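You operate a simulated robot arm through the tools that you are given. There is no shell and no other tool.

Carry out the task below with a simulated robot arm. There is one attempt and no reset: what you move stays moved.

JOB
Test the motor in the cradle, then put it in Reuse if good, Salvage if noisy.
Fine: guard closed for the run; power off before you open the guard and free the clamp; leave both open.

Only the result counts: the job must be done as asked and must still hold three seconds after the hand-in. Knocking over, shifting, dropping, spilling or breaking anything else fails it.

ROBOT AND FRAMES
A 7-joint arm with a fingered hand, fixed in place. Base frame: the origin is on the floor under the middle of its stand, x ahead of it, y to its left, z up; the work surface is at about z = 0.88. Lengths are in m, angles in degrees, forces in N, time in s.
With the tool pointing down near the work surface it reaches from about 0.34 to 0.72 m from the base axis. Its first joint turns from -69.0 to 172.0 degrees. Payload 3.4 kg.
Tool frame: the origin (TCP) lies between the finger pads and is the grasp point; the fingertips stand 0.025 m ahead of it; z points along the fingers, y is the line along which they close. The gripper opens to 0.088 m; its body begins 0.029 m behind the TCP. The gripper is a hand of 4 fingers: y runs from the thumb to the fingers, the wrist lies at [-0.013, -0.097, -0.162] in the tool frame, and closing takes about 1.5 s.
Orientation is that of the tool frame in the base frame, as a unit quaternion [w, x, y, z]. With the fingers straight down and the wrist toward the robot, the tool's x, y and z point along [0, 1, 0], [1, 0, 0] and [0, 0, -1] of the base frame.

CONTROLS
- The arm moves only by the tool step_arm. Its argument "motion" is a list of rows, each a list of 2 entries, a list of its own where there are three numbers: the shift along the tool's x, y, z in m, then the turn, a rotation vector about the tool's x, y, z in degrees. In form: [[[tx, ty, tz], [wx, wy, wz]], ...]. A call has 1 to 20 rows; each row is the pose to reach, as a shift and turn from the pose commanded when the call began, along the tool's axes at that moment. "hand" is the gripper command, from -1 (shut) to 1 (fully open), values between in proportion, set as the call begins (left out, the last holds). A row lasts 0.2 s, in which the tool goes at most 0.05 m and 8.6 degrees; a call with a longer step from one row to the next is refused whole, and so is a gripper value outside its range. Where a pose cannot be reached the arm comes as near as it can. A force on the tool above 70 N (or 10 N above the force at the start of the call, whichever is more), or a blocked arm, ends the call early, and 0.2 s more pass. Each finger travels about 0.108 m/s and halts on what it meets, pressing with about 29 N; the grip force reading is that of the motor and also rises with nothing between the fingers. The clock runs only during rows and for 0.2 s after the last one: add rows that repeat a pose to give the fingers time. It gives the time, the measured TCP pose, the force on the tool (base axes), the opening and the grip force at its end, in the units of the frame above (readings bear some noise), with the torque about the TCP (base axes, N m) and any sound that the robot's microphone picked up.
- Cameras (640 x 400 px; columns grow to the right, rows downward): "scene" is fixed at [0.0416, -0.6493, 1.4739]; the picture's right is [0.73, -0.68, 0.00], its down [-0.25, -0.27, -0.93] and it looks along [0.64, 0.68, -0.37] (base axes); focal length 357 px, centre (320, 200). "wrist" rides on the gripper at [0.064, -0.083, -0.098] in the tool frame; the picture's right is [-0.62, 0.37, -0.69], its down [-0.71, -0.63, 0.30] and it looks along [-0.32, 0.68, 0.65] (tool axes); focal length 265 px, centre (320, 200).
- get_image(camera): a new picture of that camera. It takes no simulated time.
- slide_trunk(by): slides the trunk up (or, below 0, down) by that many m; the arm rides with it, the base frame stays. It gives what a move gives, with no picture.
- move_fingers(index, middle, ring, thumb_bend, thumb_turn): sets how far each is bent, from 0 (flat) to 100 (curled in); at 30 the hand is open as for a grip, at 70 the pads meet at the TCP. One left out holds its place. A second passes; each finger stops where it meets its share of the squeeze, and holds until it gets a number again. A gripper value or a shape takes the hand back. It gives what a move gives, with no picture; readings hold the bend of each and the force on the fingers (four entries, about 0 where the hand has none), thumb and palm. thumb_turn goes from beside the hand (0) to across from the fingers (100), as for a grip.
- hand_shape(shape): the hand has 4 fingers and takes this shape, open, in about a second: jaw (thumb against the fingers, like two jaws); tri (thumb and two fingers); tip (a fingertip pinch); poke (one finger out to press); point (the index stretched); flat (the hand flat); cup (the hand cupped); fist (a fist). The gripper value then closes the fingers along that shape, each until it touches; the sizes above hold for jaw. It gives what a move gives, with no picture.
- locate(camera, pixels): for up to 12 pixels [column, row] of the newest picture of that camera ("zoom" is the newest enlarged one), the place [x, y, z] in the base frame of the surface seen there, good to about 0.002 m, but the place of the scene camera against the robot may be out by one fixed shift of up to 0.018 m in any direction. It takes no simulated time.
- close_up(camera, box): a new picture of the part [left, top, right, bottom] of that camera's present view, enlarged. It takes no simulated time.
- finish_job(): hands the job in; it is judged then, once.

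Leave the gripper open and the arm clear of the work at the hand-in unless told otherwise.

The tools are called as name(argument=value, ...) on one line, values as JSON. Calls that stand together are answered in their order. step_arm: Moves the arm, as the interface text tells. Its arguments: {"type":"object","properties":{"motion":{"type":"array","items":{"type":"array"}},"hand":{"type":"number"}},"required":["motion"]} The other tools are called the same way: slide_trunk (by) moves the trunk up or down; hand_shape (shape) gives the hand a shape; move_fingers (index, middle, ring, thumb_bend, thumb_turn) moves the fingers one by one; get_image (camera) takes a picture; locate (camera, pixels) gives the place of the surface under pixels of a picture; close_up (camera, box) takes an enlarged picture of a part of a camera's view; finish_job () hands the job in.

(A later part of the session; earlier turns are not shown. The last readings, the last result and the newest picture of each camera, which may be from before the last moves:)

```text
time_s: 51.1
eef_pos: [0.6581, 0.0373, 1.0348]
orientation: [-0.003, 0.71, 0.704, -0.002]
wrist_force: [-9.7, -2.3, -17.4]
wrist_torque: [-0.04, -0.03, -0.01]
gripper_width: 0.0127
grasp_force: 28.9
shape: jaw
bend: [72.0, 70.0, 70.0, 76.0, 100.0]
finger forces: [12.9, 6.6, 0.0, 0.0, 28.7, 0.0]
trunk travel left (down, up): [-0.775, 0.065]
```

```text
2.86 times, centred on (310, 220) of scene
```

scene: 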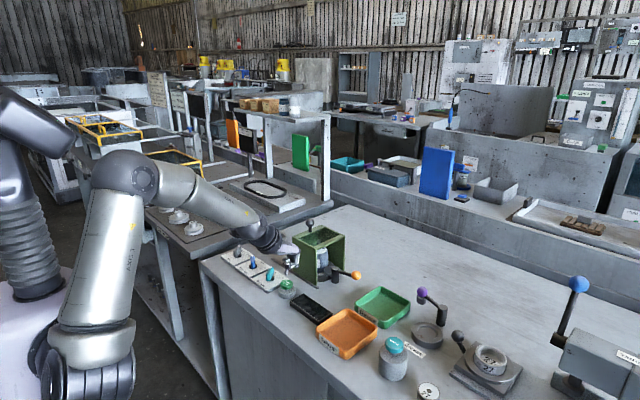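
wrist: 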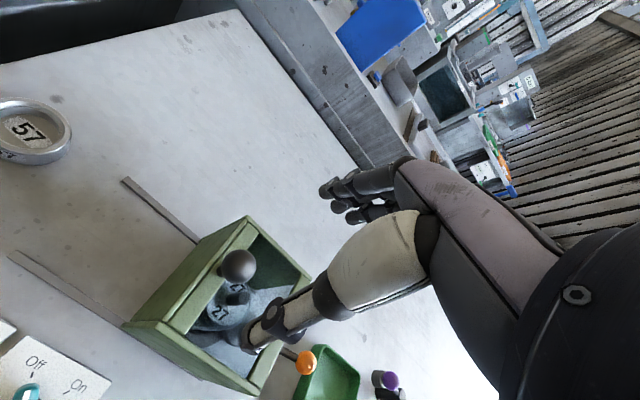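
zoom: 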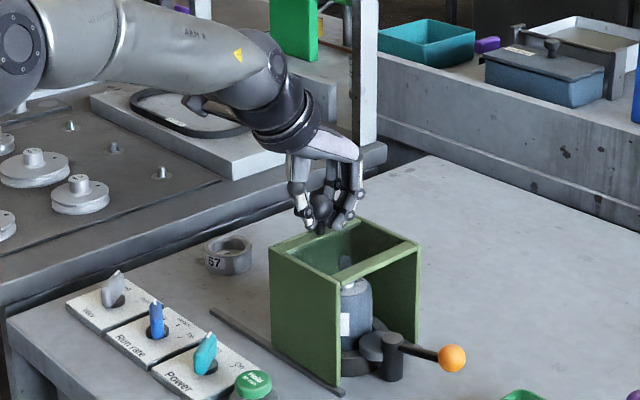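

The ball is gripped. I'll slide the guard back open toward +y by about 10 cm.

step_arm(motion=[[[0.01, 0, 0], [0, 0, 0]], [[0.02, 0, 0], [0, 0, 0]], [[0.03, 0, 0], [0, 0, 0]], [[0.04, 0, 0], [0, 0, 0]], [[0.05, 0, 0], [0, 0, 0]], [[0.05, 0, 0], [0, 0, 0]]])

close_up(camera="scene", box=[230, 150, 390, 290])

```text
time_s: 52.5
eef_pos: [0.6562, 0.0945, 1.0341]
orientation: [0.001, 0.706, 0.708, -0.003]
wrist_force: [-5.6, 1.3, -22.3]
wrist_torque: [0.02, -0.03, -0.03]
gripper_width: 0.0121
grasp_force: 29.4
shape: jaw
bend: [72.0, 70.0, 70.0, 76.0, 100.0]
finger forces: [16.1, 6.7, 0.1, 0.0, 27.4, 0.0]
trunk travel left (down, up): [-0.775, 0.065]
```

```text
2.86 times, centred on (310, 220) of scene
```

zoom: 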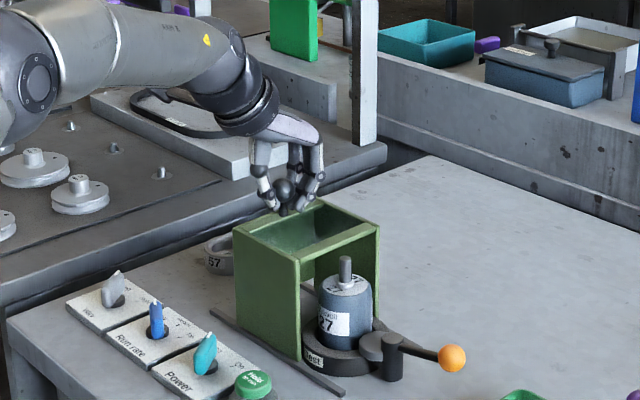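

It's sliding well. I'll continue another 4.5–5 cm to the fully open stop.

step_arm(motion=[[[0.01, 0, 0], [0, 0, 0]], [[0.02, 0, 0], [0, 0, 0]], [[0.03, 0, 0], [0, 0, 0]], [[0.037, 0, 0], [0, 0, 0]], [[0.043, 0, 0], [0, 0, 0]], [[0.048, 0, 0], [0, 0, 0]], [[0.051, 0, 0], [0, 0, 0]], [[0.051, 0, 0], [0, 0, 0]]])

close_up(camera="scene", box=[230, 150, 390, 290])

```text
time_s: 54.3
eef_pos: [0.6562, 0.1385, 1.0356]
orientation: [0.0, 0.707, 0.707, -0.003]
wrist_force: [-7.1, -22.0, -20.5]
wrist_torque: [-0.31, -0.08, -0.08]
gripper_width: 0.0119
grasp_force: 29.0
shape: jaw
bend: [72.0, 70.0, 70.0, 76.0, 100.0]
finger forces: [10.9, 15.8, 0.0, 0.0, 27.1, 0.0]
trunk travel left (down, up): [-0.775, 0.065]
```

```text
2.86 times, centred on (310, 220) of scene
```

zoom: 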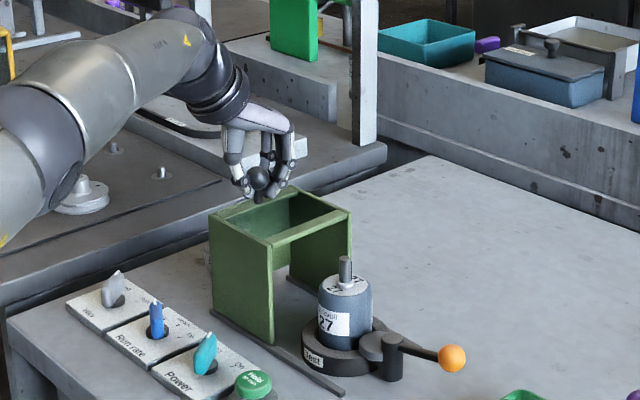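

The guard is back at its original open position, with 22 N against the stop. I'll ease off the pull, open the hand, and lift away.

step_arm(motion=[[[-0.006, 0, 0], [0, 0, 0]], [[-0.006, 0, 0], [0, 0, 0]]])

step_arm(motion=[[[0, 0, 0], [0, 0, 0]], [[0, 0, 0], [0, 0, 0]], [[0, 0, 0], [0, 0, 0]], [[0, 0, 0], [0, 0, 0]], [[0, 0, 0], [0, 0, 0]], [[0, 0, 0], [0, 0, 0]], [[0, 0, -0.04], [0, 0, 0]], [[0, 0, -0.08], [0, 0, 0]]], hand=1)

close_up(camera="scene", box=[230, 190, 390, 310])

```text
time_s: 54.9
eef_pos: [0.6555, 0.137, 1.0347]
orientation: [0.0, 0.705, 0.709, -0.002]
wrist_force: [-2.1, -6.7, -16.3]
wrist_torque: [-0.12, -0.11, -0.07]
gripper_width: 0.0119
grasp_force: 29.4
shape: jaw
bend: [72.0, 70.0, 70.0, 76.0, 100.0]
finger forces: [14.4, 10.1, 0.0, 0.0, 24.3, 0.0]
trunk travel left (down, up): [-0.775, 0.065]
```

```text
time_s: 56.7
eef_pos: [0.6501, 0.1349, 1.1152]
orientation: [0.002, 0.706, 0.709, -0.001]
wrist_force: [-0.3, 0.6, -0.3]
wrist_torque: [-0.02, 0.0, -0.01]
gripper_width: 0.0875
grasp_force: 0.0
shape: jaw
bend: [30.0, 30.0, 30.0, 30.0, 98.0]
finger forces: [0.1, 0.0, 0.0, 0.1, 0.0, 0.0]
out of reach, approached as far as the arm can: row 8
trunk travel left (down, up): [-0.775, 0.065]
```

```text
3.33 times, centred on (310, 250) of scene
```

zoom: 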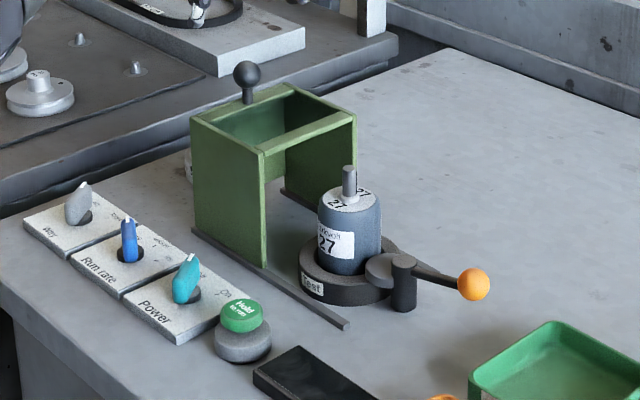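

The guard is open again. Next I need a good view of the orange-ball clamp, so I'll move the hand back over the button area at a safe height.

step_arm(motion=[[[-0.035, -0.02, 0.0], [0, 0, 0]], [[-0.07, -0.045, 0.0], [0, 0, 0]], [[-0.105, -0.07, 0.0], [0, 0, 0]], [[-0.14, -0.095, 0.01], [0, 0, 0]], [[-0.175, -0.116, 0.025], [0, 0, 0]], [[-0.175, -0.116, 0.04], [0, 0, 0]], [[-0.175, -0.116, 0.04], [0, 0, 0]]])

get_image(camera="wrist")

get_image(camera="scene")

```text
time_s: 58.3
eef_pos: [0.5348, -0.0409, 1.0755]
orientation: [0.003, 0.706, 0.709, 0.0]
wrist_force: [0.2, 0.5, -0.7]
wrist_torque: [0.0, 0.0, 0.0]
gripper_width: 0.0879
grasp_force: 0.1
shape: jaw
bend: [30.0, 30.0, 30.0, 30.0, 98.0]
finger forces: [0.0, 0.0, 0.0, 0.0, 0.0, 0.0]
trunk travel left (down, up): [-0.775, 0.065]
```

```text
taken
```

wrist: 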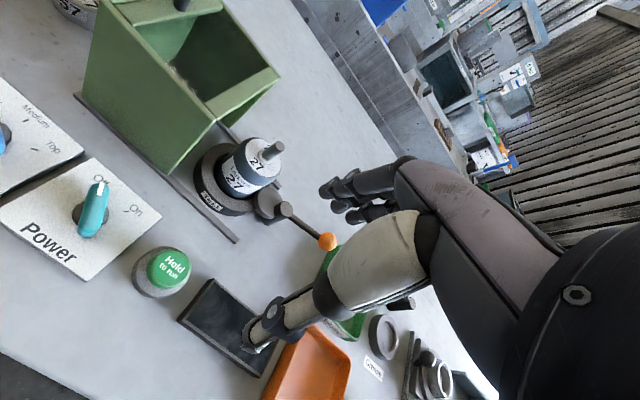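

```text
taken
```

scene: 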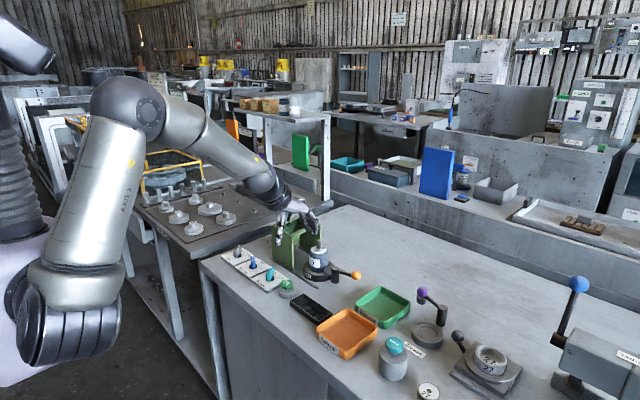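

close_up(camera="wrist", box=[180, 120, 350, 260])

locate(camera="zoom", pixels=[[320, 200], [440, 320], [445, 345], [425, 345], [300, 235], [335, 238], [345, 250], [400, 300], [270, 80], [220, 150], [300, 110], [255, 215]])

```text
2.86 times, centred on (265, 190) of wrist
```

zoom: 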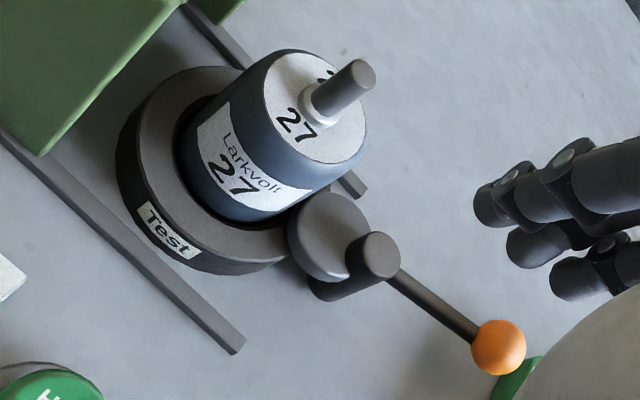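

```text
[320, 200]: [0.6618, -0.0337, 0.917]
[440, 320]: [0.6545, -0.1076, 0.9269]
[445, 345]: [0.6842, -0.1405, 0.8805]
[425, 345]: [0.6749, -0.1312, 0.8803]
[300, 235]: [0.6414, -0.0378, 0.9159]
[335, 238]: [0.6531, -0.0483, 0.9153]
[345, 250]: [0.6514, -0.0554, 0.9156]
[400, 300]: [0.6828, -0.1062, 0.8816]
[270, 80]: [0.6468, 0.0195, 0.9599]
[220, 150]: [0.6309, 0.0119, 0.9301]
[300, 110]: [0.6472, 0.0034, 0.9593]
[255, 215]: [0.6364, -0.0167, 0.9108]
```

The clamp has a flat cam disc at (0.653, -0.043) pressing on the motor. A lever runs from the post at about (0.655, -0.067) out to the orange ball at about (0.655, -0.137, 0.945). I'll grip the ball and feel which way it swings, so first I'll move above it.

step_arm(motion=[[[-0.03, 0.035, 0.0], [0, 0, 0]], [[-0.06, 0.07, 0.0], [0, 0, 0]], [[-0.096, 0.1, 0.0], [0, 0, 0]], [[-0.096, 0.12, 0.02], [0, 0, 0]], [[-0.096, 0.12, 0.05], [0, 0, 0]], [[-0.096, 0.12, 0.05], [0, 0, 0]]])

get_image(camera="wrist")

close_up(camera="scene", box=[280, 200, 440, 320])

```text
time_s: 59.7
eef_pos: [0.6577, -0.1342, 1.0239]
orientation: [0.002, 0.706, 0.708, -0.001]
wrist_force: [-0.3, -0.1, -0.5]
wrist_torque: [0.0, 0.0, 0.01]
gripper_width: 0.0875
grasp_force: 0.0
shape: jaw
bend: [30.0, 30.0, 30.0, 30.0, 98.0]
finger forces: [0.0, 0.0, 0.1, 0.0, 0.0, 0.0]
trunk travel left (down, up): [-0.775, 0.065]
```

```text
taken
```

wrist: 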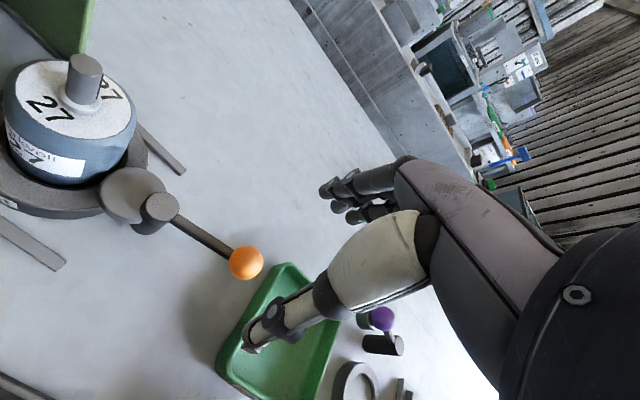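

```text
3.33 times, centred on (360, 260) of scene
```

zoom: 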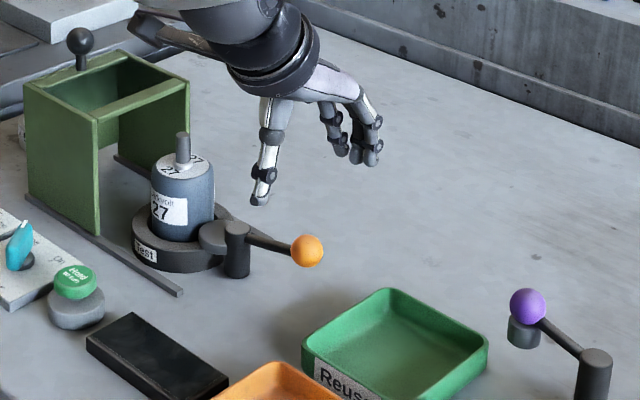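

locate(camera="wrist", pixels=[[246, 263], [235, 270], [257, 262], [247, 250], [160, 208], [130, 193], [205, 237], [85, 65], [70, 95], [25, 105], [130, 120], [60, 70]])

```text
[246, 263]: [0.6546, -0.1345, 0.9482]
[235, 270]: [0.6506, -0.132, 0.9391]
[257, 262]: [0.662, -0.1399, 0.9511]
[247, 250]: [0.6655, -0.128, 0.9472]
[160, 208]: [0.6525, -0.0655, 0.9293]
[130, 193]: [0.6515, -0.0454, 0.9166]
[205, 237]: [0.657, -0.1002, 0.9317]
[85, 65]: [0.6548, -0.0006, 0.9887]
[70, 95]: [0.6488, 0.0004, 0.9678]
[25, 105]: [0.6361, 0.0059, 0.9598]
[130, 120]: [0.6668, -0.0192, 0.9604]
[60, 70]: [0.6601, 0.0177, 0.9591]
```

The ball centre is about (0.659, -0.137, 0.943). I'll descend around it with the fingertips staying above the tray rim height, and close.

step_arm(motion=[[[-0.003, 0.0015, 0.03], [0, 0, 0]], [[-0.003, 0.0015, 0.06], [0, 0, 0]], [[-0.003, 0.0015, 0.077], [0, 0, 0]], [[-0.003, 0.0015, 0.077], [0, 0, 0]]])

step_arm(motion=[[[0, 0, 0], [0, 0, 0]], [[0, 0, 0], [0, 0, 0]], [[0, 0, 0], [0, 0, 0]], [[0, 0, 0], [0, 0, 0]], [[0, 0, 0], [0, 0, 0]], [[0, 0, 0], [0, 0, 0]], [[0, 0, 0], [0, 0, 0]], [[0, 0, 0], [0, 0, 0]]], hand=-1)

close_up(camera="scene", box=[280, 200, 440, 320])

```text
time_s: 60.7
eef_pos: [0.6567, -0.1382, 0.9486]
orientation: [0.002, 0.706, 0.708, -0.001]
wrist_force: [-0.4, 0.2, -0.8]
wrist_torque: [0.05, 0.0, 0.0]
gripper_width: 0.0877
grasp_force: 0.0
shape: jaw
bend: [30.0, 30.0, 30.0, 30.0, 98.0]
finger forces: [0.0, 0.1, 0.1, 0.1, 0.1, 0.1]
trunk travel left (down, up): [-0.775, 0.065]
```

```text
time_s: 62.5
eef_pos: [0.6592, -0.1396, 0.9474]
orientation: [0.002, 0.705, 0.709, -0.003]
wrist_force: [-0.3, -0.3, -11.6]
wrist_torque: [0.03, 0.02, -0.01]
gripper_width: 0.015
grasp_force: 29.0
shape: jaw
bend: [74.0, 60.0, 64.0, 75.0, 100.0]
finger forces: [15.8, 7.0, 0.0, 0.1, 24.4, 0.0]
trunk travel left (down, up): [-0.775, 0.065]
```

```text
3.33 times, centred on (360, 260) of scene
```

zoom: 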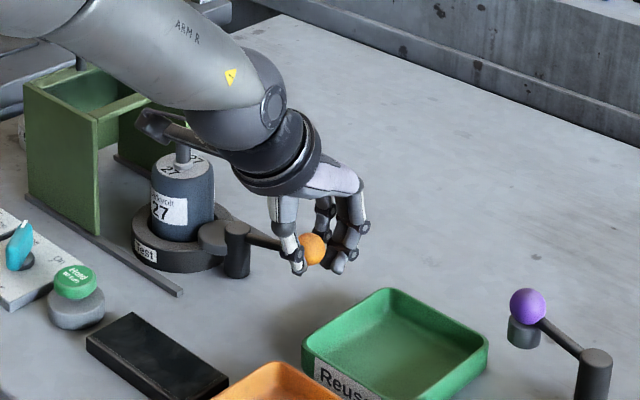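

The ball is gripped. I'll gently test a small swing toward -x and read the force.

step_arm(motion=[[[0.0, -0.004, 0], [0, 0, 0]], [[0.0005, -0.008, 0], [0, 0, 0]], [[0.001, -0.012, 0], [0, 0, 0]], [[0.001, -0.012, 0], [0, 0, 0]]])

close_up(camera="scene", box=[280, 200, 440, 320])

```text
time_s: 63.5
eef_pos: [0.6514, -0.1393, 0.9465]
orientation: [0.0, 0.706, 0.708, -0.002]
wrist_force: [12.7, -1.7, -14.3]
wrist_torque: [-0.02, -0.17, -0.06]
gripper_width: 0.0152
grasp_force: 29.4
shape: jaw
bend: [73.0, 60.0, 64.0, 76.0, 100.0]
finger forces: [19.8, 8.9, 0.0, 0.0, 20.6, 0.1]
trunk travel left (down, up): [-0.775, 0.065]
```

```text
3.33 times, centred on (360, 260) of scene
```

zoom: 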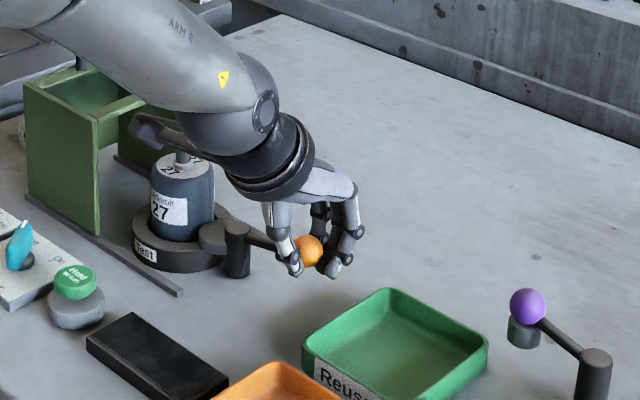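

There's 12.7 N of resistance and the lever hardly moves in that direction. I'll test the other way, toward +x.

step_arm(motion=[[[0.0, 0.004, 0], [0, 0, 0]], [[0.0, 0.008, 0], [0, 0, 0]], [[0.0, 0.012, 0], [0, 0, 0]], [[0.0, 0.016, 0], [0, 0, 0]], [[0.0, 0.02, 0], [0, 0, 0]], [[0.0005, 0.024, 0], [0, 0, 0]], [[0.0005, 0.024, 0], [0, 0, 0]]])

close_up(camera="scene", box=[280, 200, 440, 320])

```text
time_s: 65.1
eef_pos: [0.6712, -0.1355, 0.9461]
orientation: [0.0, 0.706, 0.708, -0.004]
wrist_force: [-4.5, 7.0, -20.8]
wrist_torque: [0.18, 0.16, 0.18]
gripper_width: 0.0133
grasp_force: 28.8
shape: jaw
bend: [74.0, 61.0, 64.0, 75.0, 100.0]
finger forces: [17.6, 6.2, 0.0, 0.0, 26.2, 0.0]
trunk travel left (down, up): [-0.775, 0.065]
```

```text
3.33 times, centred on (360, 260) of scene
```

zoom: 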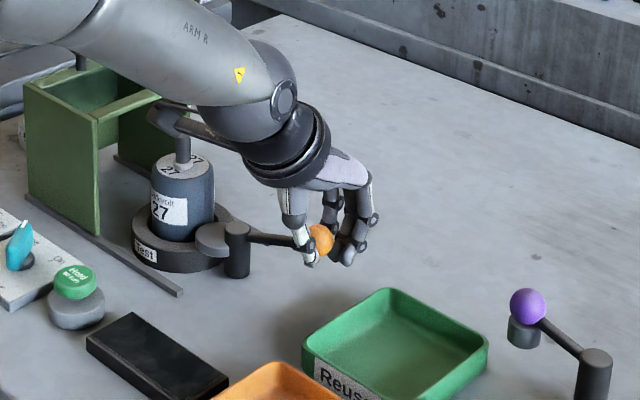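

The lever swings toward +x, and it has already turned about 10° with little force. I'll follow its arc around the post in small steps.

step_arm(motion=[[[0.002, 0.006, 0], [0, 0, 0]], [[0.005, 0.014, 0], [0, 0, 0]], [[0.0095, 0.022, 0], [0, 0, 0]], [[0.015, 0.0295, 0], [0, 0, 0]], [[0.0215, 0.036, 0], [0, 0, 0]], [[0.0285, 0.042, 0], [0, 0, 0]], [[0.0285, 0.042, 0], [0, 0, 0]]])

close_up(camera="scene", box=[280, 200, 440, 320])

get_image(camera="wrist")

```text
time_s: 66.7
eef_pos: [0.7165, -0.1109, 0.952]
orientation: [0.004, 0.705, 0.709, 0.001]
wrist_force: [13.2, -7.6, 3.8]
wrist_torque: [-0.05, -0.2, -0.14]
gripper_width: 0.0113
grasp_force: 29.1
shape: jaw
bend: [74.0, 73.0, 64.0, 81.0, 100.0]
finger forces: [15.1, 0.0, 0.0, 0.0, 15.9, 0.0]
trunk travel left (down, up): [-0.775, 0.065]
```

```text
3.33 times, centred on (360, 260) of scene
```

zoom: 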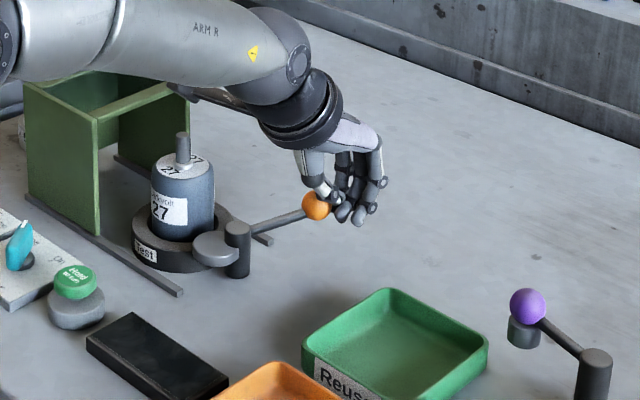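

```text
taken
```

wrist: 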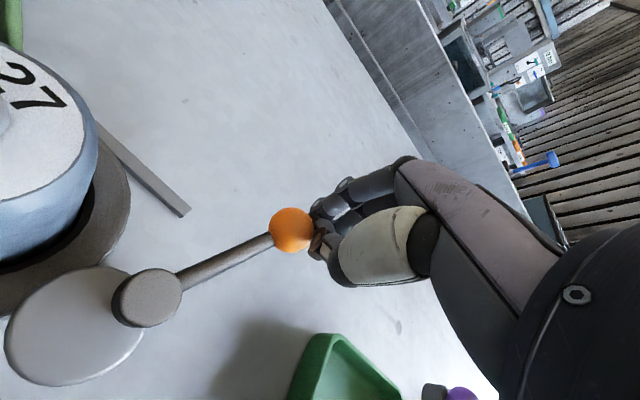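

The lever has rotated a good way, but the grip is slipping off the ball. I'll locate the ball, post and disc now.

locate(camera="wrist", pixels=[[290, 230], [150, 297], [75, 325], [20, 340], [75, 275], [90, 375], [40, 130], [120, 200], [60, 240], [95, 180], [225, 262], [130, 340]])

```text
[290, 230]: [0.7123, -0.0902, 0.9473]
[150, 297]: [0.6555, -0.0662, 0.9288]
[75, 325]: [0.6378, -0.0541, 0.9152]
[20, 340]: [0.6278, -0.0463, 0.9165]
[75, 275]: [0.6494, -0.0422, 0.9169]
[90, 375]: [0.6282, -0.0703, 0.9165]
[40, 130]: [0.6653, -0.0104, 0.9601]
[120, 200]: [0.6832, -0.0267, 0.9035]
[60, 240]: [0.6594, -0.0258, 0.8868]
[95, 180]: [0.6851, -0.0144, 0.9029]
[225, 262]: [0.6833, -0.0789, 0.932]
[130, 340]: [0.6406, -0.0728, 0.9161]
```

The ball is now at (0.718, -0.092), so the lever has turned about 68° and the disc is clear of the motor. To take it fully open I'll release, lift, switch to the single-index shape, and push the lever on from its -y side.

step_arm(motion=[[[0, 0, 0], [0, 0, 0]], [[0, 0, 0], [0, 0, 0]], [[0, 0, 0], [0, 0, 0]], [[0, 0, 0], [0, 0, 0]], [[-0.005, -0.01, 0], [0, 0, 0]], [[-0.005, -0.02, -0.03], [0, 0, 0]], [[-0.005, -0.02, -0.06], [0, 0, 0]], [[-0.005, -0.02, -0.06], [0, 0, 0]]], hand=1)

move_fingers(index=70, middle=100, ring=100, thumb_bend=0, thumb_turn=0)

close_up(camera="scene", box=[280, 200, 440, 320])

get_image(camera="wrist")

```text
time_s: 68.5
eef_pos: [0.6937, -0.1131, 1.0112]
orientation: [0.002, 0.706, 0.708, -0.003]
wrist_force: [0.8, 0.2, -1.0]
wrist_torque: [0.0, -0.02, 0.0]
gripper_width: 0.0876
grasp_force: 0.1
shape: jaw
bend: [30.0, 30.0, 30.0, 30.0, 98.0]
finger forces: [0.0, 0.0, 0.0, 0.0, 0.1, 0.0]
trunk travel left (down, up): [-0.775, 0.065]
```

```text
time_s: 69.5
eef_pos: [0.6932, -0.1146, 1.0101]
orientation: [0.003, 0.706, 0.708, -0.001]
wrist_force: [-0.2, -0.8, 0.6]
wrist_torque: [0.05, -0.02, 0.02]
gripper_width: 0.1093
grasp_force: 0.1
shape: fingers
bend: [70.0, 100.0, 100.0, 0.0, 0.0]
finger forces: [0.0, 0.1, 0.1, 0.0, 0.0, 0.0]
trunk travel left (down, up): [-0.775, 0.065]
```

```text
3.33 times, centred on (360, 260) of scene
```

zoom: 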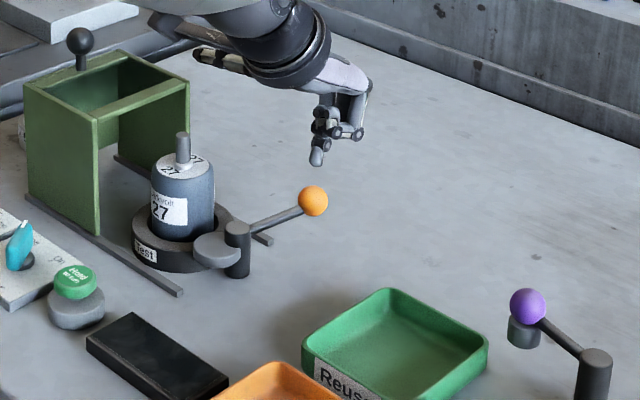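

```text
taken
```

wrist: 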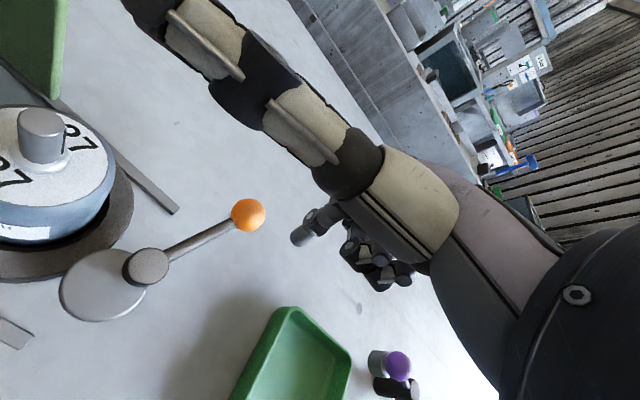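

The sideways thumb would pass close over the motor shaft here, so I'll use a closed "beak" (shut jaw) instead. First I'll check the ball position.

locate(camera="wrist", pixels=[[248, 214], [240, 222], [258, 212], [146, 267], [95, 285], [200, 240], [70, 300], [130, 255]])

hand_shape(shape="jaw")

step_arm(motion=[[[-0.01, 0, 0], [0, 0, 0]], [[-0.022, 0.005, 0], [0, 0, 0]], [[-0.022, 0.005, 0], [0, 0, 0]], [[-0.022, 0.005, 0], [0, 0, 0]], [[-0.022, 0.005, 0], [0, 0, 0]], [[-0.022, 0.005, 0], [0, 0, 0]], [[-0.022, 0.005, 0], [0, 0, 0]], [[-0.022, 0.005, 0], [0, 0, 0]]], hand=-1)

get_image(camera="wrist")

```text
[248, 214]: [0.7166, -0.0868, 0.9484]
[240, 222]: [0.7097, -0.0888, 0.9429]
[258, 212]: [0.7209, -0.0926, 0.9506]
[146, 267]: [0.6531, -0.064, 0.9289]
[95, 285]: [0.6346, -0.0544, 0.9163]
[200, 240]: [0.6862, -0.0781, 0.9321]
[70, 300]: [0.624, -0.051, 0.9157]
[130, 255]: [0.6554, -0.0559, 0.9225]
```

```text
time_s: 70.4
eef_pos: [0.6931, -0.1151, 1.0115]
orientation: [0.003, 0.706, 0.708, -0.002]
wrist_force: [0.4, 0.2, 0.2]
wrist_torque: [-0.04, 0.0, 0.0]
gripper_width: 0.0878
grasp_force: 0.1
shape: jaw
bend: [30.0, 30.0, 30.0, 30.0, 97.0]
finger forces: [0.0, 0.1, 0.0, 0.1, 0.0, 0.1]
trunk travel left (down, up): [-0.775, 0.065]
```

```text
time_s: 72.2
eef_pos: [0.6972, -0.1356, 1.0108]
orientation: [0.002, 0.705, 0.709, -0.002]
wrist_force: [-0.4, 0.3, 0.1]
wrist_torque: [-0.04, 0.01, 0.0]
gripper_width: 0.0001
grasp_force: 28.9
shape: jaw
bend: [70.0, 70.0, 70.0, 38.0, 100.0]
finger forces: [0.0, 0.0, 0.1, 0.1, 0.0, 0.1]
trunk travel left (down, up): [-0.775, 0.065]
```

```text
taken
```

wrist: 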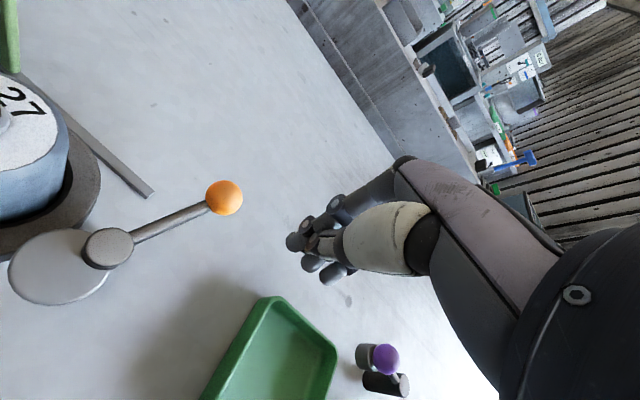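

The hand is closed into a beak at (0.697, -0.136). I'll lower it to lever height and push toward +y in small steps, checking force.

step_arm(motion=[[[0, 0, 0.03], [0, 0, 0]], [[0, 0, 0.061], [0, 0, 0]], [[0, 0, 0.061], [0, 0, 0]], [[0.01, 0.002, 0.061], [0, 0, 0]], [[0.02, 0.004, 0.061], [0, 0, 0]], [[0.028, 0.006, 0.061], [0, 0, 0]], [[0.034, 0.007, 0.061], [0, 0, 0]], [[0.039, 0.008, 0.061], [0, 0, 0]], [[0.039, 0.008, 0.061], [0, 0, 0]]])

get_image(camera="wrist")

close_up(camera="scene", box=[280, 200, 440, 320])

```text
time_s: 74.2
eef_pos: [0.7044, -0.0989, 0.9497]
orientation: [0.003, 0.706, 0.708, -0.001]
wrist_force: [0.9, 0.1, 0.9]
wrist_torque: [-0.05, 0.0, -0.02]
gripper_width: 0.0
grasp_force: 29.3
shape: jaw
bend: [70.0, 70.0, 70.0, 38.0, 100.0]
finger forces: [0.0, 0.0, 0.1, 0.1, 0.0, 0.0]
trunk travel left (down, up): [-0.775, 0.065]
```

```text
taken
```

wrist: 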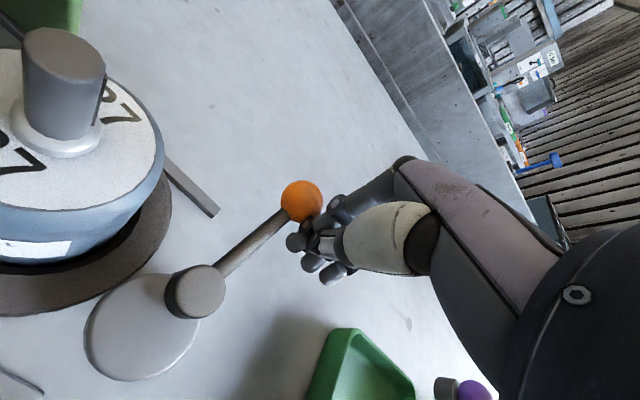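

```text
3.33 times, centred on (360, 260) of scene
```

zoom: 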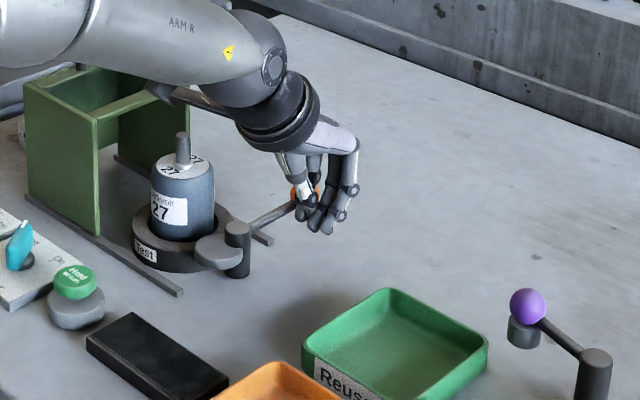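

Force is still near zero, so the beak has only just reached the lever. I'll push another 2 cm toward +y.

step_arm(motion=[[[0.005, 0.001, 0], [0, 0, 0]], [[0.01, 0.002, 0], [0, 0, 0]], [[0.015, 0.002, 0], [0, 0, 0]], [[0.02, 0.002, 0], [0, 0, 0]], [[0.02, 0.002, 0], [0, 0, 0]]])

get_image(camera="wrist")

```text
time_s: 75.4
eef_pos: [0.7061, -0.0834, 0.9488]
orientation: [0.003, 0.706, 0.708, -0.001]
wrist_force: [-6.9, -23.3, 4.6]
wrist_torque: [-0.38, 0.02, -0.02]
gripper_width: 0.0
grasp_force: 29.0
shape: jaw
bend: [70.0, 70.0, 70.0, 72.0, 100.0]
finger forces: [18.2, 0.0, 0.1, 0.0, 0.0, 0.0]
trunk travel left (down, up): [-0.775, 0.065]
```

```text
taken
```

wrist: 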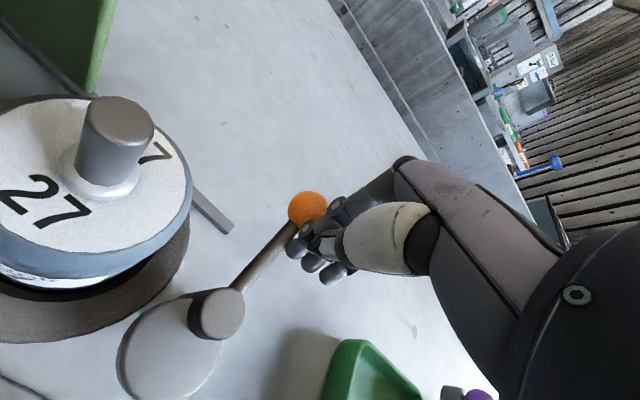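

locate(camera="wrist", pixels=[[305, 207], [217, 315], [170, 350], [130, 370], [260, 258], [195, 395], [165, 305], [212, 370]])

close_up(camera="scene", box=[310, 230, 390, 290])

```text
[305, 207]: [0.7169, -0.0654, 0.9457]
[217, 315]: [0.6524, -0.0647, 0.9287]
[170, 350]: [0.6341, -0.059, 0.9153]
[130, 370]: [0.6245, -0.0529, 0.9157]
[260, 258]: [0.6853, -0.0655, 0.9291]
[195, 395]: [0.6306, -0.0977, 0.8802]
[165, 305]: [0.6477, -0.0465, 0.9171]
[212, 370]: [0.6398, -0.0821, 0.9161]
```

```text
6.67 times, centred on (350, 260) of scene
```

zoom: 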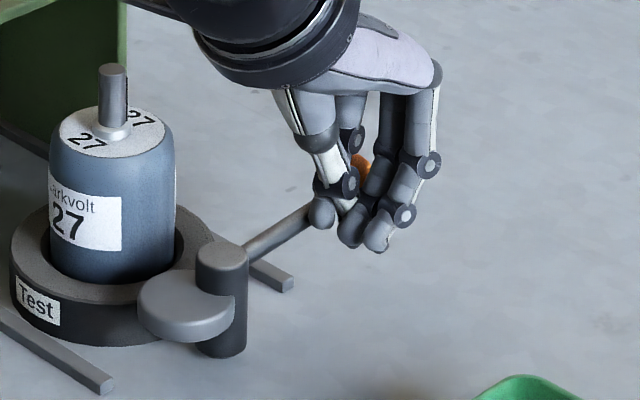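

The lever now points straight along +x (90°) and resists at 23 N, so the clamp is at its open stop and the disc is well away from the motor. I'll back off toward -y and lift.

step_arm(motion=[[[-0.01, -0.002, 0], [0, 0, 0]], [[-0.03, -0.004, 0], [0, 0, 0]], [[-0.03, -0.004, -0.04], [0, 0, 0]], [[-0.03, -0.01, -0.08], [0, 0, 0]], [[-0.03, -0.03, -0.12], [0, 0, 0]], [[-0.03, -0.05, -0.12], [0, 0, 0]]])

step_arm(motion=[[[0, 0, 0], [0, 0, 0]], [[0, -0.03, 0], [0, 0, 0]], [[0, -0.06, 0], [0, 0, 0]], [[0.02, -0.09, 0], [0, 0, 0]], [[0.05, -0.12, 0], [0, 0, 0]], [[0.05, -0.12, 0], [0, 0, 0]], [[0.05, -0.12, 0], [0, 0, 0]]], hand=1)

get_image(camera="wrist")

close_up(camera="scene", box=[280, 200, 440, 320])

```text
time_s: 76.8
eef_pos: [0.6535, -0.1068, 1.0685]
orientation: [0.002, 0.706, 0.708, -0.001]
wrist_force: [-0.1, -1.5, 0.1]
wrist_torque: [0.0, -0.03, -0.02]
gripper_width: 0.0
grasp_force: 29.1
shape: jaw
bend: [70.0, 70.0, 70.0, 75.0, 100.0]
finger forces: [0.0, 0.1, 0.0, 0.0, 0.0, 0.0]
trunk travel left (down, up): [-0.775, 0.065]
```

```text
time_s: 78.4
eef_pos: [0.5357, -0.0562, 1.069]
orientation: [0.003, 0.706, 0.708, -0.001]
wrist_force: [-0.5, 0.6, 0.4]
wrist_torque: [0.0, 0.01, -0.02]
gripper_width: 0.0875
grasp_force: 0.1
shape: jaw
bend: [30.0, 30.0, 30.0, 30.0, 98.0]
finger forces: [0.1, 0.1, 0.0, 0.0, 0.1, 0.0]
trunk travel left (down, up): [-0.775, 0.065]
```

```text
taken
```

wrist: 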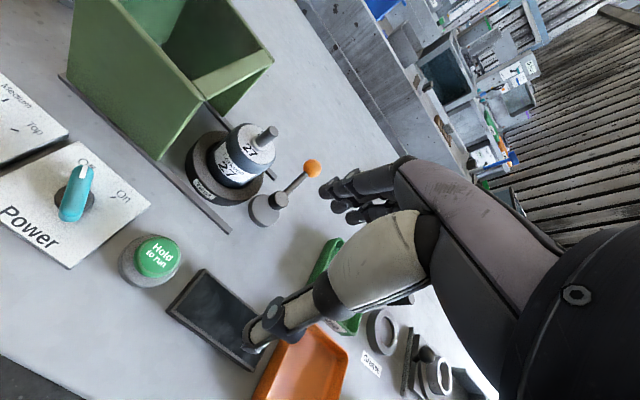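

```text
3.33 times, centred on (360, 260) of scene
```

zoom: 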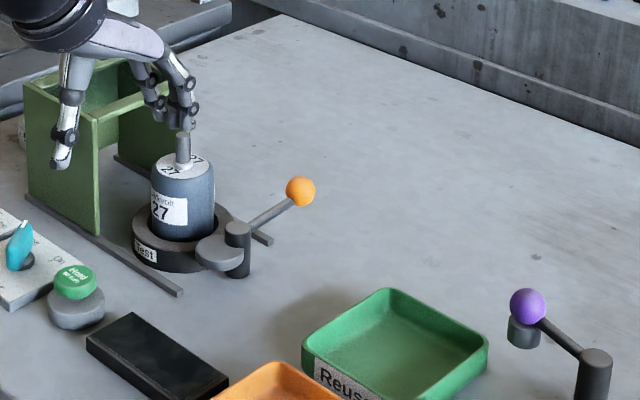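

The guard and clamp are both open and power is off. I'll measure the motor precisely for grasping.

close_up(camera="wrist", box=[180, 110, 330, 240])

locate(camera="zoom", pixels=[[275, 85], [250, 150], [330, 100], [300, 60], [345, 130], [290, 160], [240, 110], [345, 75], [250, 195], [180, 150], [310, 200], [300, 110]])

```text
3.08 times, centred on (255, 175) of wrist
```

zoom: 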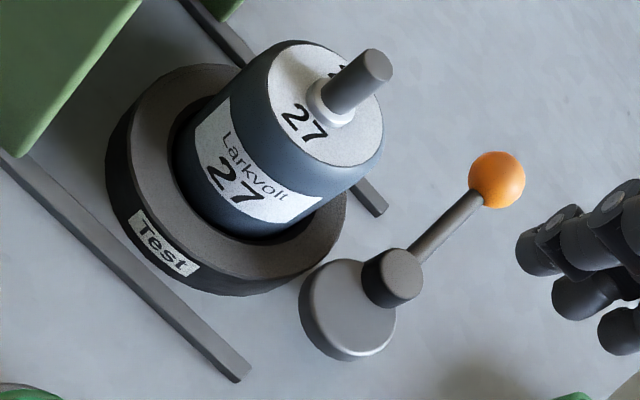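

```text
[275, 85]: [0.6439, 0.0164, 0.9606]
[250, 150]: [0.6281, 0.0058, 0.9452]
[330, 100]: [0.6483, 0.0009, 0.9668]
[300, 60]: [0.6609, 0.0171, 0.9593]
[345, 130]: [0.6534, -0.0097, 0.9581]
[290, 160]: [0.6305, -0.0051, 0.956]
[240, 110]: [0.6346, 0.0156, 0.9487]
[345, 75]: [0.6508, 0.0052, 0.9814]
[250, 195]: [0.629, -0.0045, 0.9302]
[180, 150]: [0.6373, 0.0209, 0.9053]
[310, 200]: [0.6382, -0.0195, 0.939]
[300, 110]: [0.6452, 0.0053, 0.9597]
```

The motor axis is at about (0.655, 0.001), with a body radius of about 0.025, body top z≈0.960 and shaft top z≈0.991. I'll move directly above it.

step_arm(motion=[[[0.015, 0.03, 0.0], [0, 0, 0]], [[0.03, 0.06, 0.0], [0, 0, 0]], [[0.045, 0.09, 0.0], [0, 0, 0]], [[0.0577, 0.1193, 0.0], [0, 0, 0]], [[0.0577, 0.1193, 0.0], [0, 0, 0]]])

get_image(camera="wrist")

get_image(camera="scene")

```text
time_s: 79.6
eef_pos: [0.6537, 0.001, 1.0711]
orientation: [0.003, 0.706, 0.709, -0.001]
wrist_force: [-0.6, 0.1, 0.4]
wrist_torque: [-0.01, 0.01, 0.01]
gripper_width: 0.0877
grasp_force: 0.1
shape: jaw
bend: [30.0, 30.0, 30.0, 30.0, 98.0]
finger forces: [0.1, 0.0, 0.0, 0.0, 0.1, 0.0]
trunk travel left (down, up): [-0.775, 0.065]
```

```text
taken
```

wrist: 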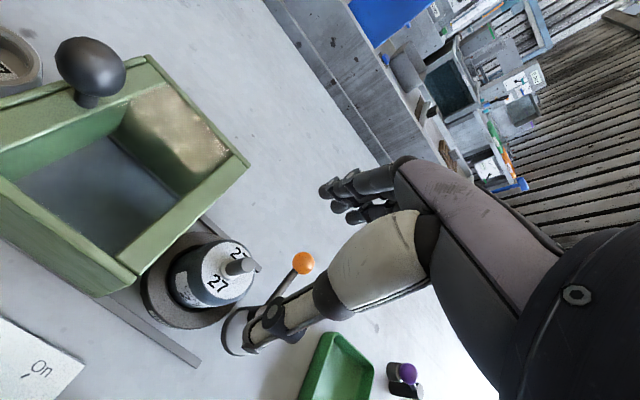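

```text
taken
```

scene: 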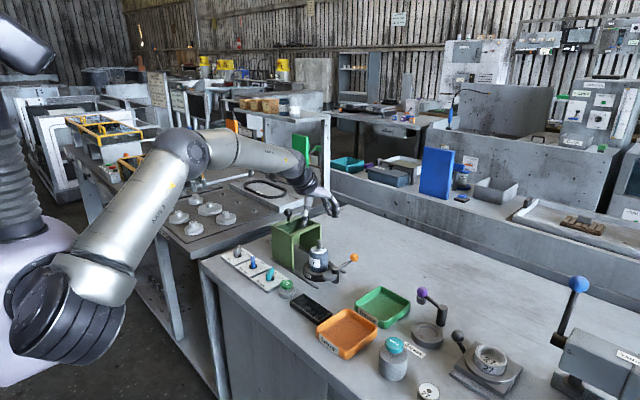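

close_up(camera="wrist", box=[150, 210, 280, 340])

locate(camera="zoom", pixels=[[310, 200], [270, 190], [335, 265], [395, 240], [300, 130], [350, 120], [285, 250], [370, 205], [400, 205], [345, 225], [300, 155], [390, 260]])

locate(camera="scene", pixels=[[345, 333], [322, 325], [348, 358], [376, 328], [345, 310], [393, 345], [393, 365], [380, 360], [393, 380], [427, 388]])

```text
3.08 times, centred on (215, 275) of wrist
```

zoom: 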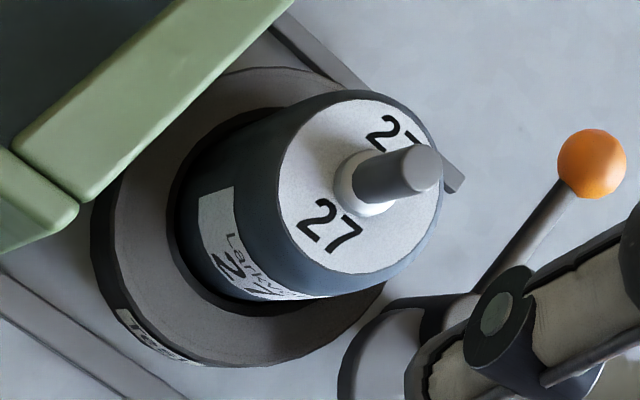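

```text
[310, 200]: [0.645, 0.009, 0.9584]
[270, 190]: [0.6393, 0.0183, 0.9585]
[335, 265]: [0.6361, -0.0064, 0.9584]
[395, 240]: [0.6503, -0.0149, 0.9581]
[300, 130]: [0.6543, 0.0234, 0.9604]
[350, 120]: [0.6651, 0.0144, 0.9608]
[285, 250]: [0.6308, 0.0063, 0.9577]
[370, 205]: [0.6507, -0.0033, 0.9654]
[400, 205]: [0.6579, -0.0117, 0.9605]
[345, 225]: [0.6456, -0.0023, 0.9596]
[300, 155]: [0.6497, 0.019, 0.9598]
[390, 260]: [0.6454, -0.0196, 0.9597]
```

```text
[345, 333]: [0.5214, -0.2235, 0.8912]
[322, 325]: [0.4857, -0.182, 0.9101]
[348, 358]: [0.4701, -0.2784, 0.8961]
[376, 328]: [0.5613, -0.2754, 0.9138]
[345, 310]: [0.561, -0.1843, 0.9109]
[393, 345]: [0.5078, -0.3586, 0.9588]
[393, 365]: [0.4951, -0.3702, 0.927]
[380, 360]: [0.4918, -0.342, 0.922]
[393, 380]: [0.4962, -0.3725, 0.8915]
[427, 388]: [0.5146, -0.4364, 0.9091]
```

The motor top is centred at (0.654, 0.0005), right under the TCP. The guard front (y=0.05) and the clamp ball (y≤-0.055) leave room for the fingers. I'll descend to TCP z≈0.966 so the palm stays above the shaft tip.

step_arm(motion=[[[0, 0, 0.03], [0, 0, 0]], [[0, 0, 0.06], [0, 0, 0]], [[0, 0, 0.08], [0, 0, 0]], [[0, 0, 0.095], [0, 0, 0]], [[0, 0, 0.105], [0, 0, 0]], [[0, 0, 0.105], [0, 0, 0]]])

close_up(camera="scene", box=[270, 200, 390, 290])

get_image(camera="wrist")

```text
time_s: 81.0
eef_pos: [0.6551, -0.0006, 0.9629]
orientation: [0.003, 0.705, 0.709, -0.002]
wrist_force: [-0.3, 0.2, 0.6]
wrist_torque: [-0.01, 0.0, 0.06]
gripper_width: 0.0874
grasp_force: 0.0
shape: jaw
bend: [30.0, 30.0, 30.0, 30.0, 98.0]
finger forces: [0.1, 0.0, 0.0, 0.1, 0.0, 0.1]
trunk travel left (down, up): [-0.775, 0.065]
```

```text
4.44 times, centred on (330, 245) of scene
```

zoom: 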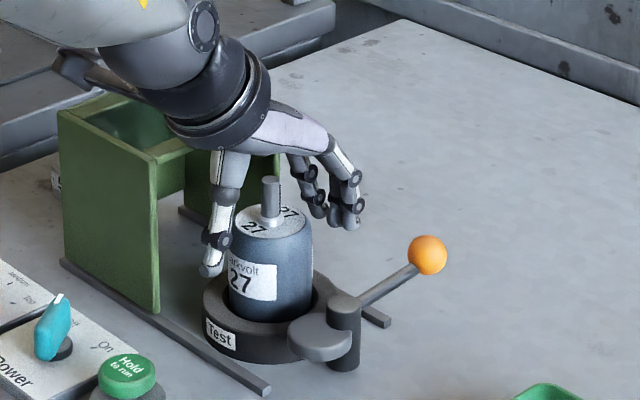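

```text
taken
```

wrist: 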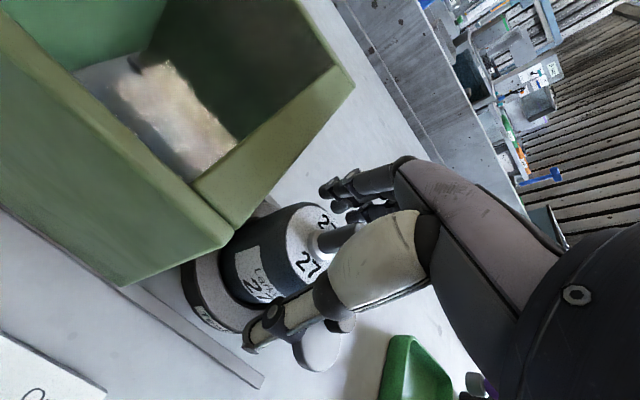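

The hand straddles the motor with about 1.7 cm between the palm and the shaft tip. I'll lower another 8 mm for a deeper grip and close.

step_arm(motion=[[[0, 0, 0.004], [0, 0, 0]], [[0.001, -0.001, 0.008], [0, 0, 0]], [[0.001, -0.001, 0.008], [0, 0, 0]]])

step_arm(motion=[[[0, 0, 0], [0, 0, 0]], [[0, 0, 0], [0, 0, 0]], [[0, 0, 0], [0, 0, 0]], [[0, 0, 0], [0, 0, 0]], [[0, 0, 0], [0, 0, 0]], [[0, 0, 0], [0, 0, 0]], [[0, 0, 0], [0, 0, 0]], [[0, 0, 0], [0, 0, 0]]], hand=-1)

close_up(camera="scene", box=[270, 200, 390, 290])

```text
time_s: 81.8
eef_pos: [0.6545, 0.0016, 0.955]
orientation: [0.002, 0.706, 0.708, -0.001]
wrist_force: [-0.7, 0.6, -0.3]
wrist_torque: [0.0, 0.0, -0.02]
gripper_width: 0.0877
grasp_force: 0.1
shape: jaw
bend: [30.0, 30.0, 30.0, 30.0, 98.0]
finger forces: [0.1, 0.1, 0.0, 0.1, 0.0, 0.1]
trunk travel left (down, up): [-0.775, 0.065]
```

```text
time_s: 83.6
eef_pos: [0.6538, 0.0013, 0.9556]
orientation: [0.002, 0.706, 0.708, -0.002]
wrist_force: [-1.0, 0.5, 0.6]
wrist_torque: [0.02, -0.02, 0.02]
gripper_width: 0.0462
grasp_force: 28.9
shape: jaw
bend: [74.0, 42.0, 46.0, 69.0, 100.0]
finger forces: [14.8, 8.3, 2.5, 0.0, 26.4, 0.0]
trunk travel left (down, up): [-0.775, 0.065]
```

```text
4.44 times, centred on (330, 245) of scene
```

zoom: 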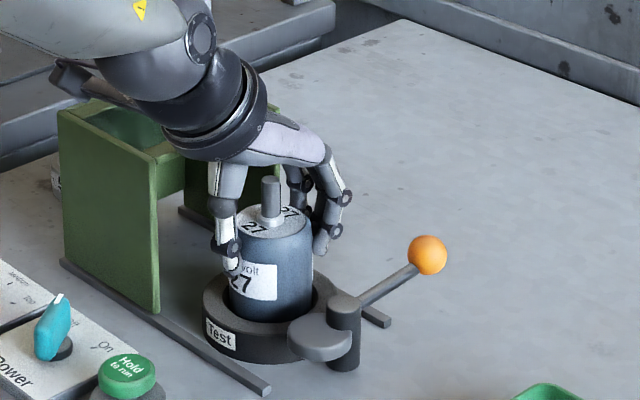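

The grip is firm: the fingers' 25.6 N balances the thumb's 26.4 N, at a width of 0.046. I'll lift slowly, 2 cm first, and check.

step_arm(motion=[[[0, 0, -0.005], [0, 0, 0]], [[0, 0, -0.01], [0, 0, 0]], [[0, 0, -0.02], [0, 0, 0]], [[0, 0, -0.02], [0, 0, 0]]])

close_up(camera="scene", box=[270, 200, 390, 290])

```text
time_s: 84.6
eef_pos: [0.6556, 0.0006, 0.9731]
orientation: [0.002, 0.706, 0.708, -0.001]
wrist_force: [0.1, 0.5, -4.2]
wrist_torque: [-0.01, 0.01, -0.02]
gripper_width: 0.0462
grasp_force: 29.3
shape: jaw
bend: [74.0, 42.0, 46.0, 69.0, 100.0]
finger forces: [15.0, 8.5, 2.6, 0.0, 25.9, 0.0]
trunk travel left (down, up): [-0.775, 0.065]
```

```text
4.44 times, centred on (330, 245) of scene
```

zoom: 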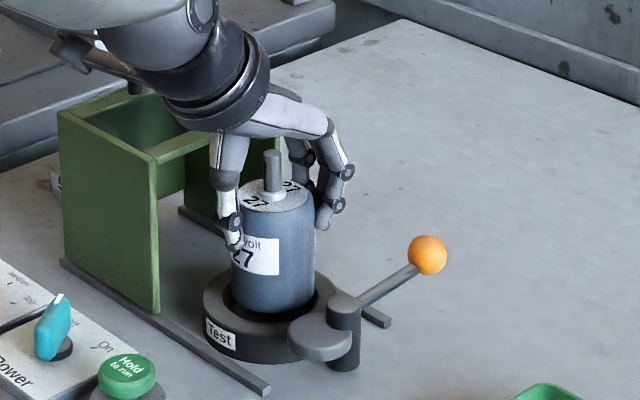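

The motor lifts cleanly, with a weight of about 4 N. I'll raise it to TCP z≈1.06 before traveling.

step_arm(motion=[[[0, 0, -0.02], [0, 0, 0]], [[0, 0, -0.045], [0, 0, 0]], [[0, 0, -0.07], [0, 0, 0]], [[0, 0, -0.09], [0, 0, 0]], [[0, 0, -0.09], [0, 0, 0]]])

get_image(camera="wrist")

close_up(camera="scene", box=[270, 180, 430, 300])

```text
time_s: 85.8
eef_pos: [0.655, 0.0, 1.0645]
orientation: [0.002, 0.706, 0.708, -0.002]
wrist_force: [0.6, -0.1, -4.6]
wrist_torque: [0.02, 0.01, 0.01]
gripper_width: 0.0463
grasp_force: 29.1
shape: jaw
bend: [74.0, 42.0, 46.0, 69.0, 100.0]
finger forces: [15.0, 8.5, 2.8, 0.0, 25.8, 0.0]
trunk travel left (down, up): [-0.775, 0.065]
```

```text
taken
```

wrist: 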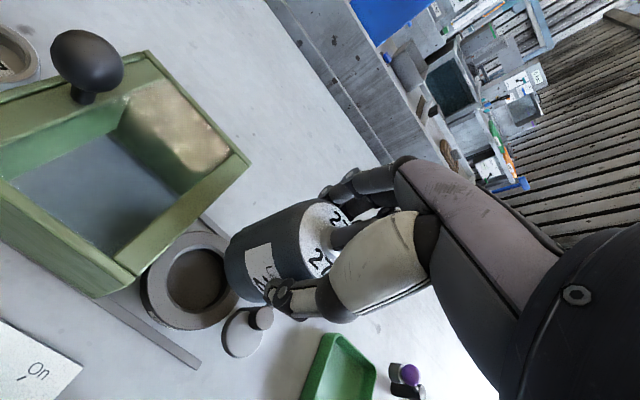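

```text
3.33 times, centred on (350, 240) of scene
```

zoom: 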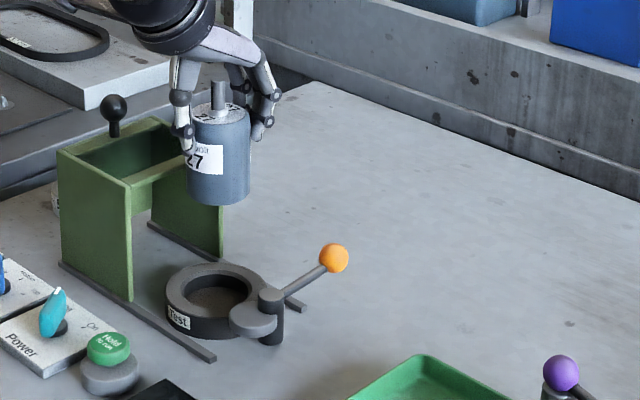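

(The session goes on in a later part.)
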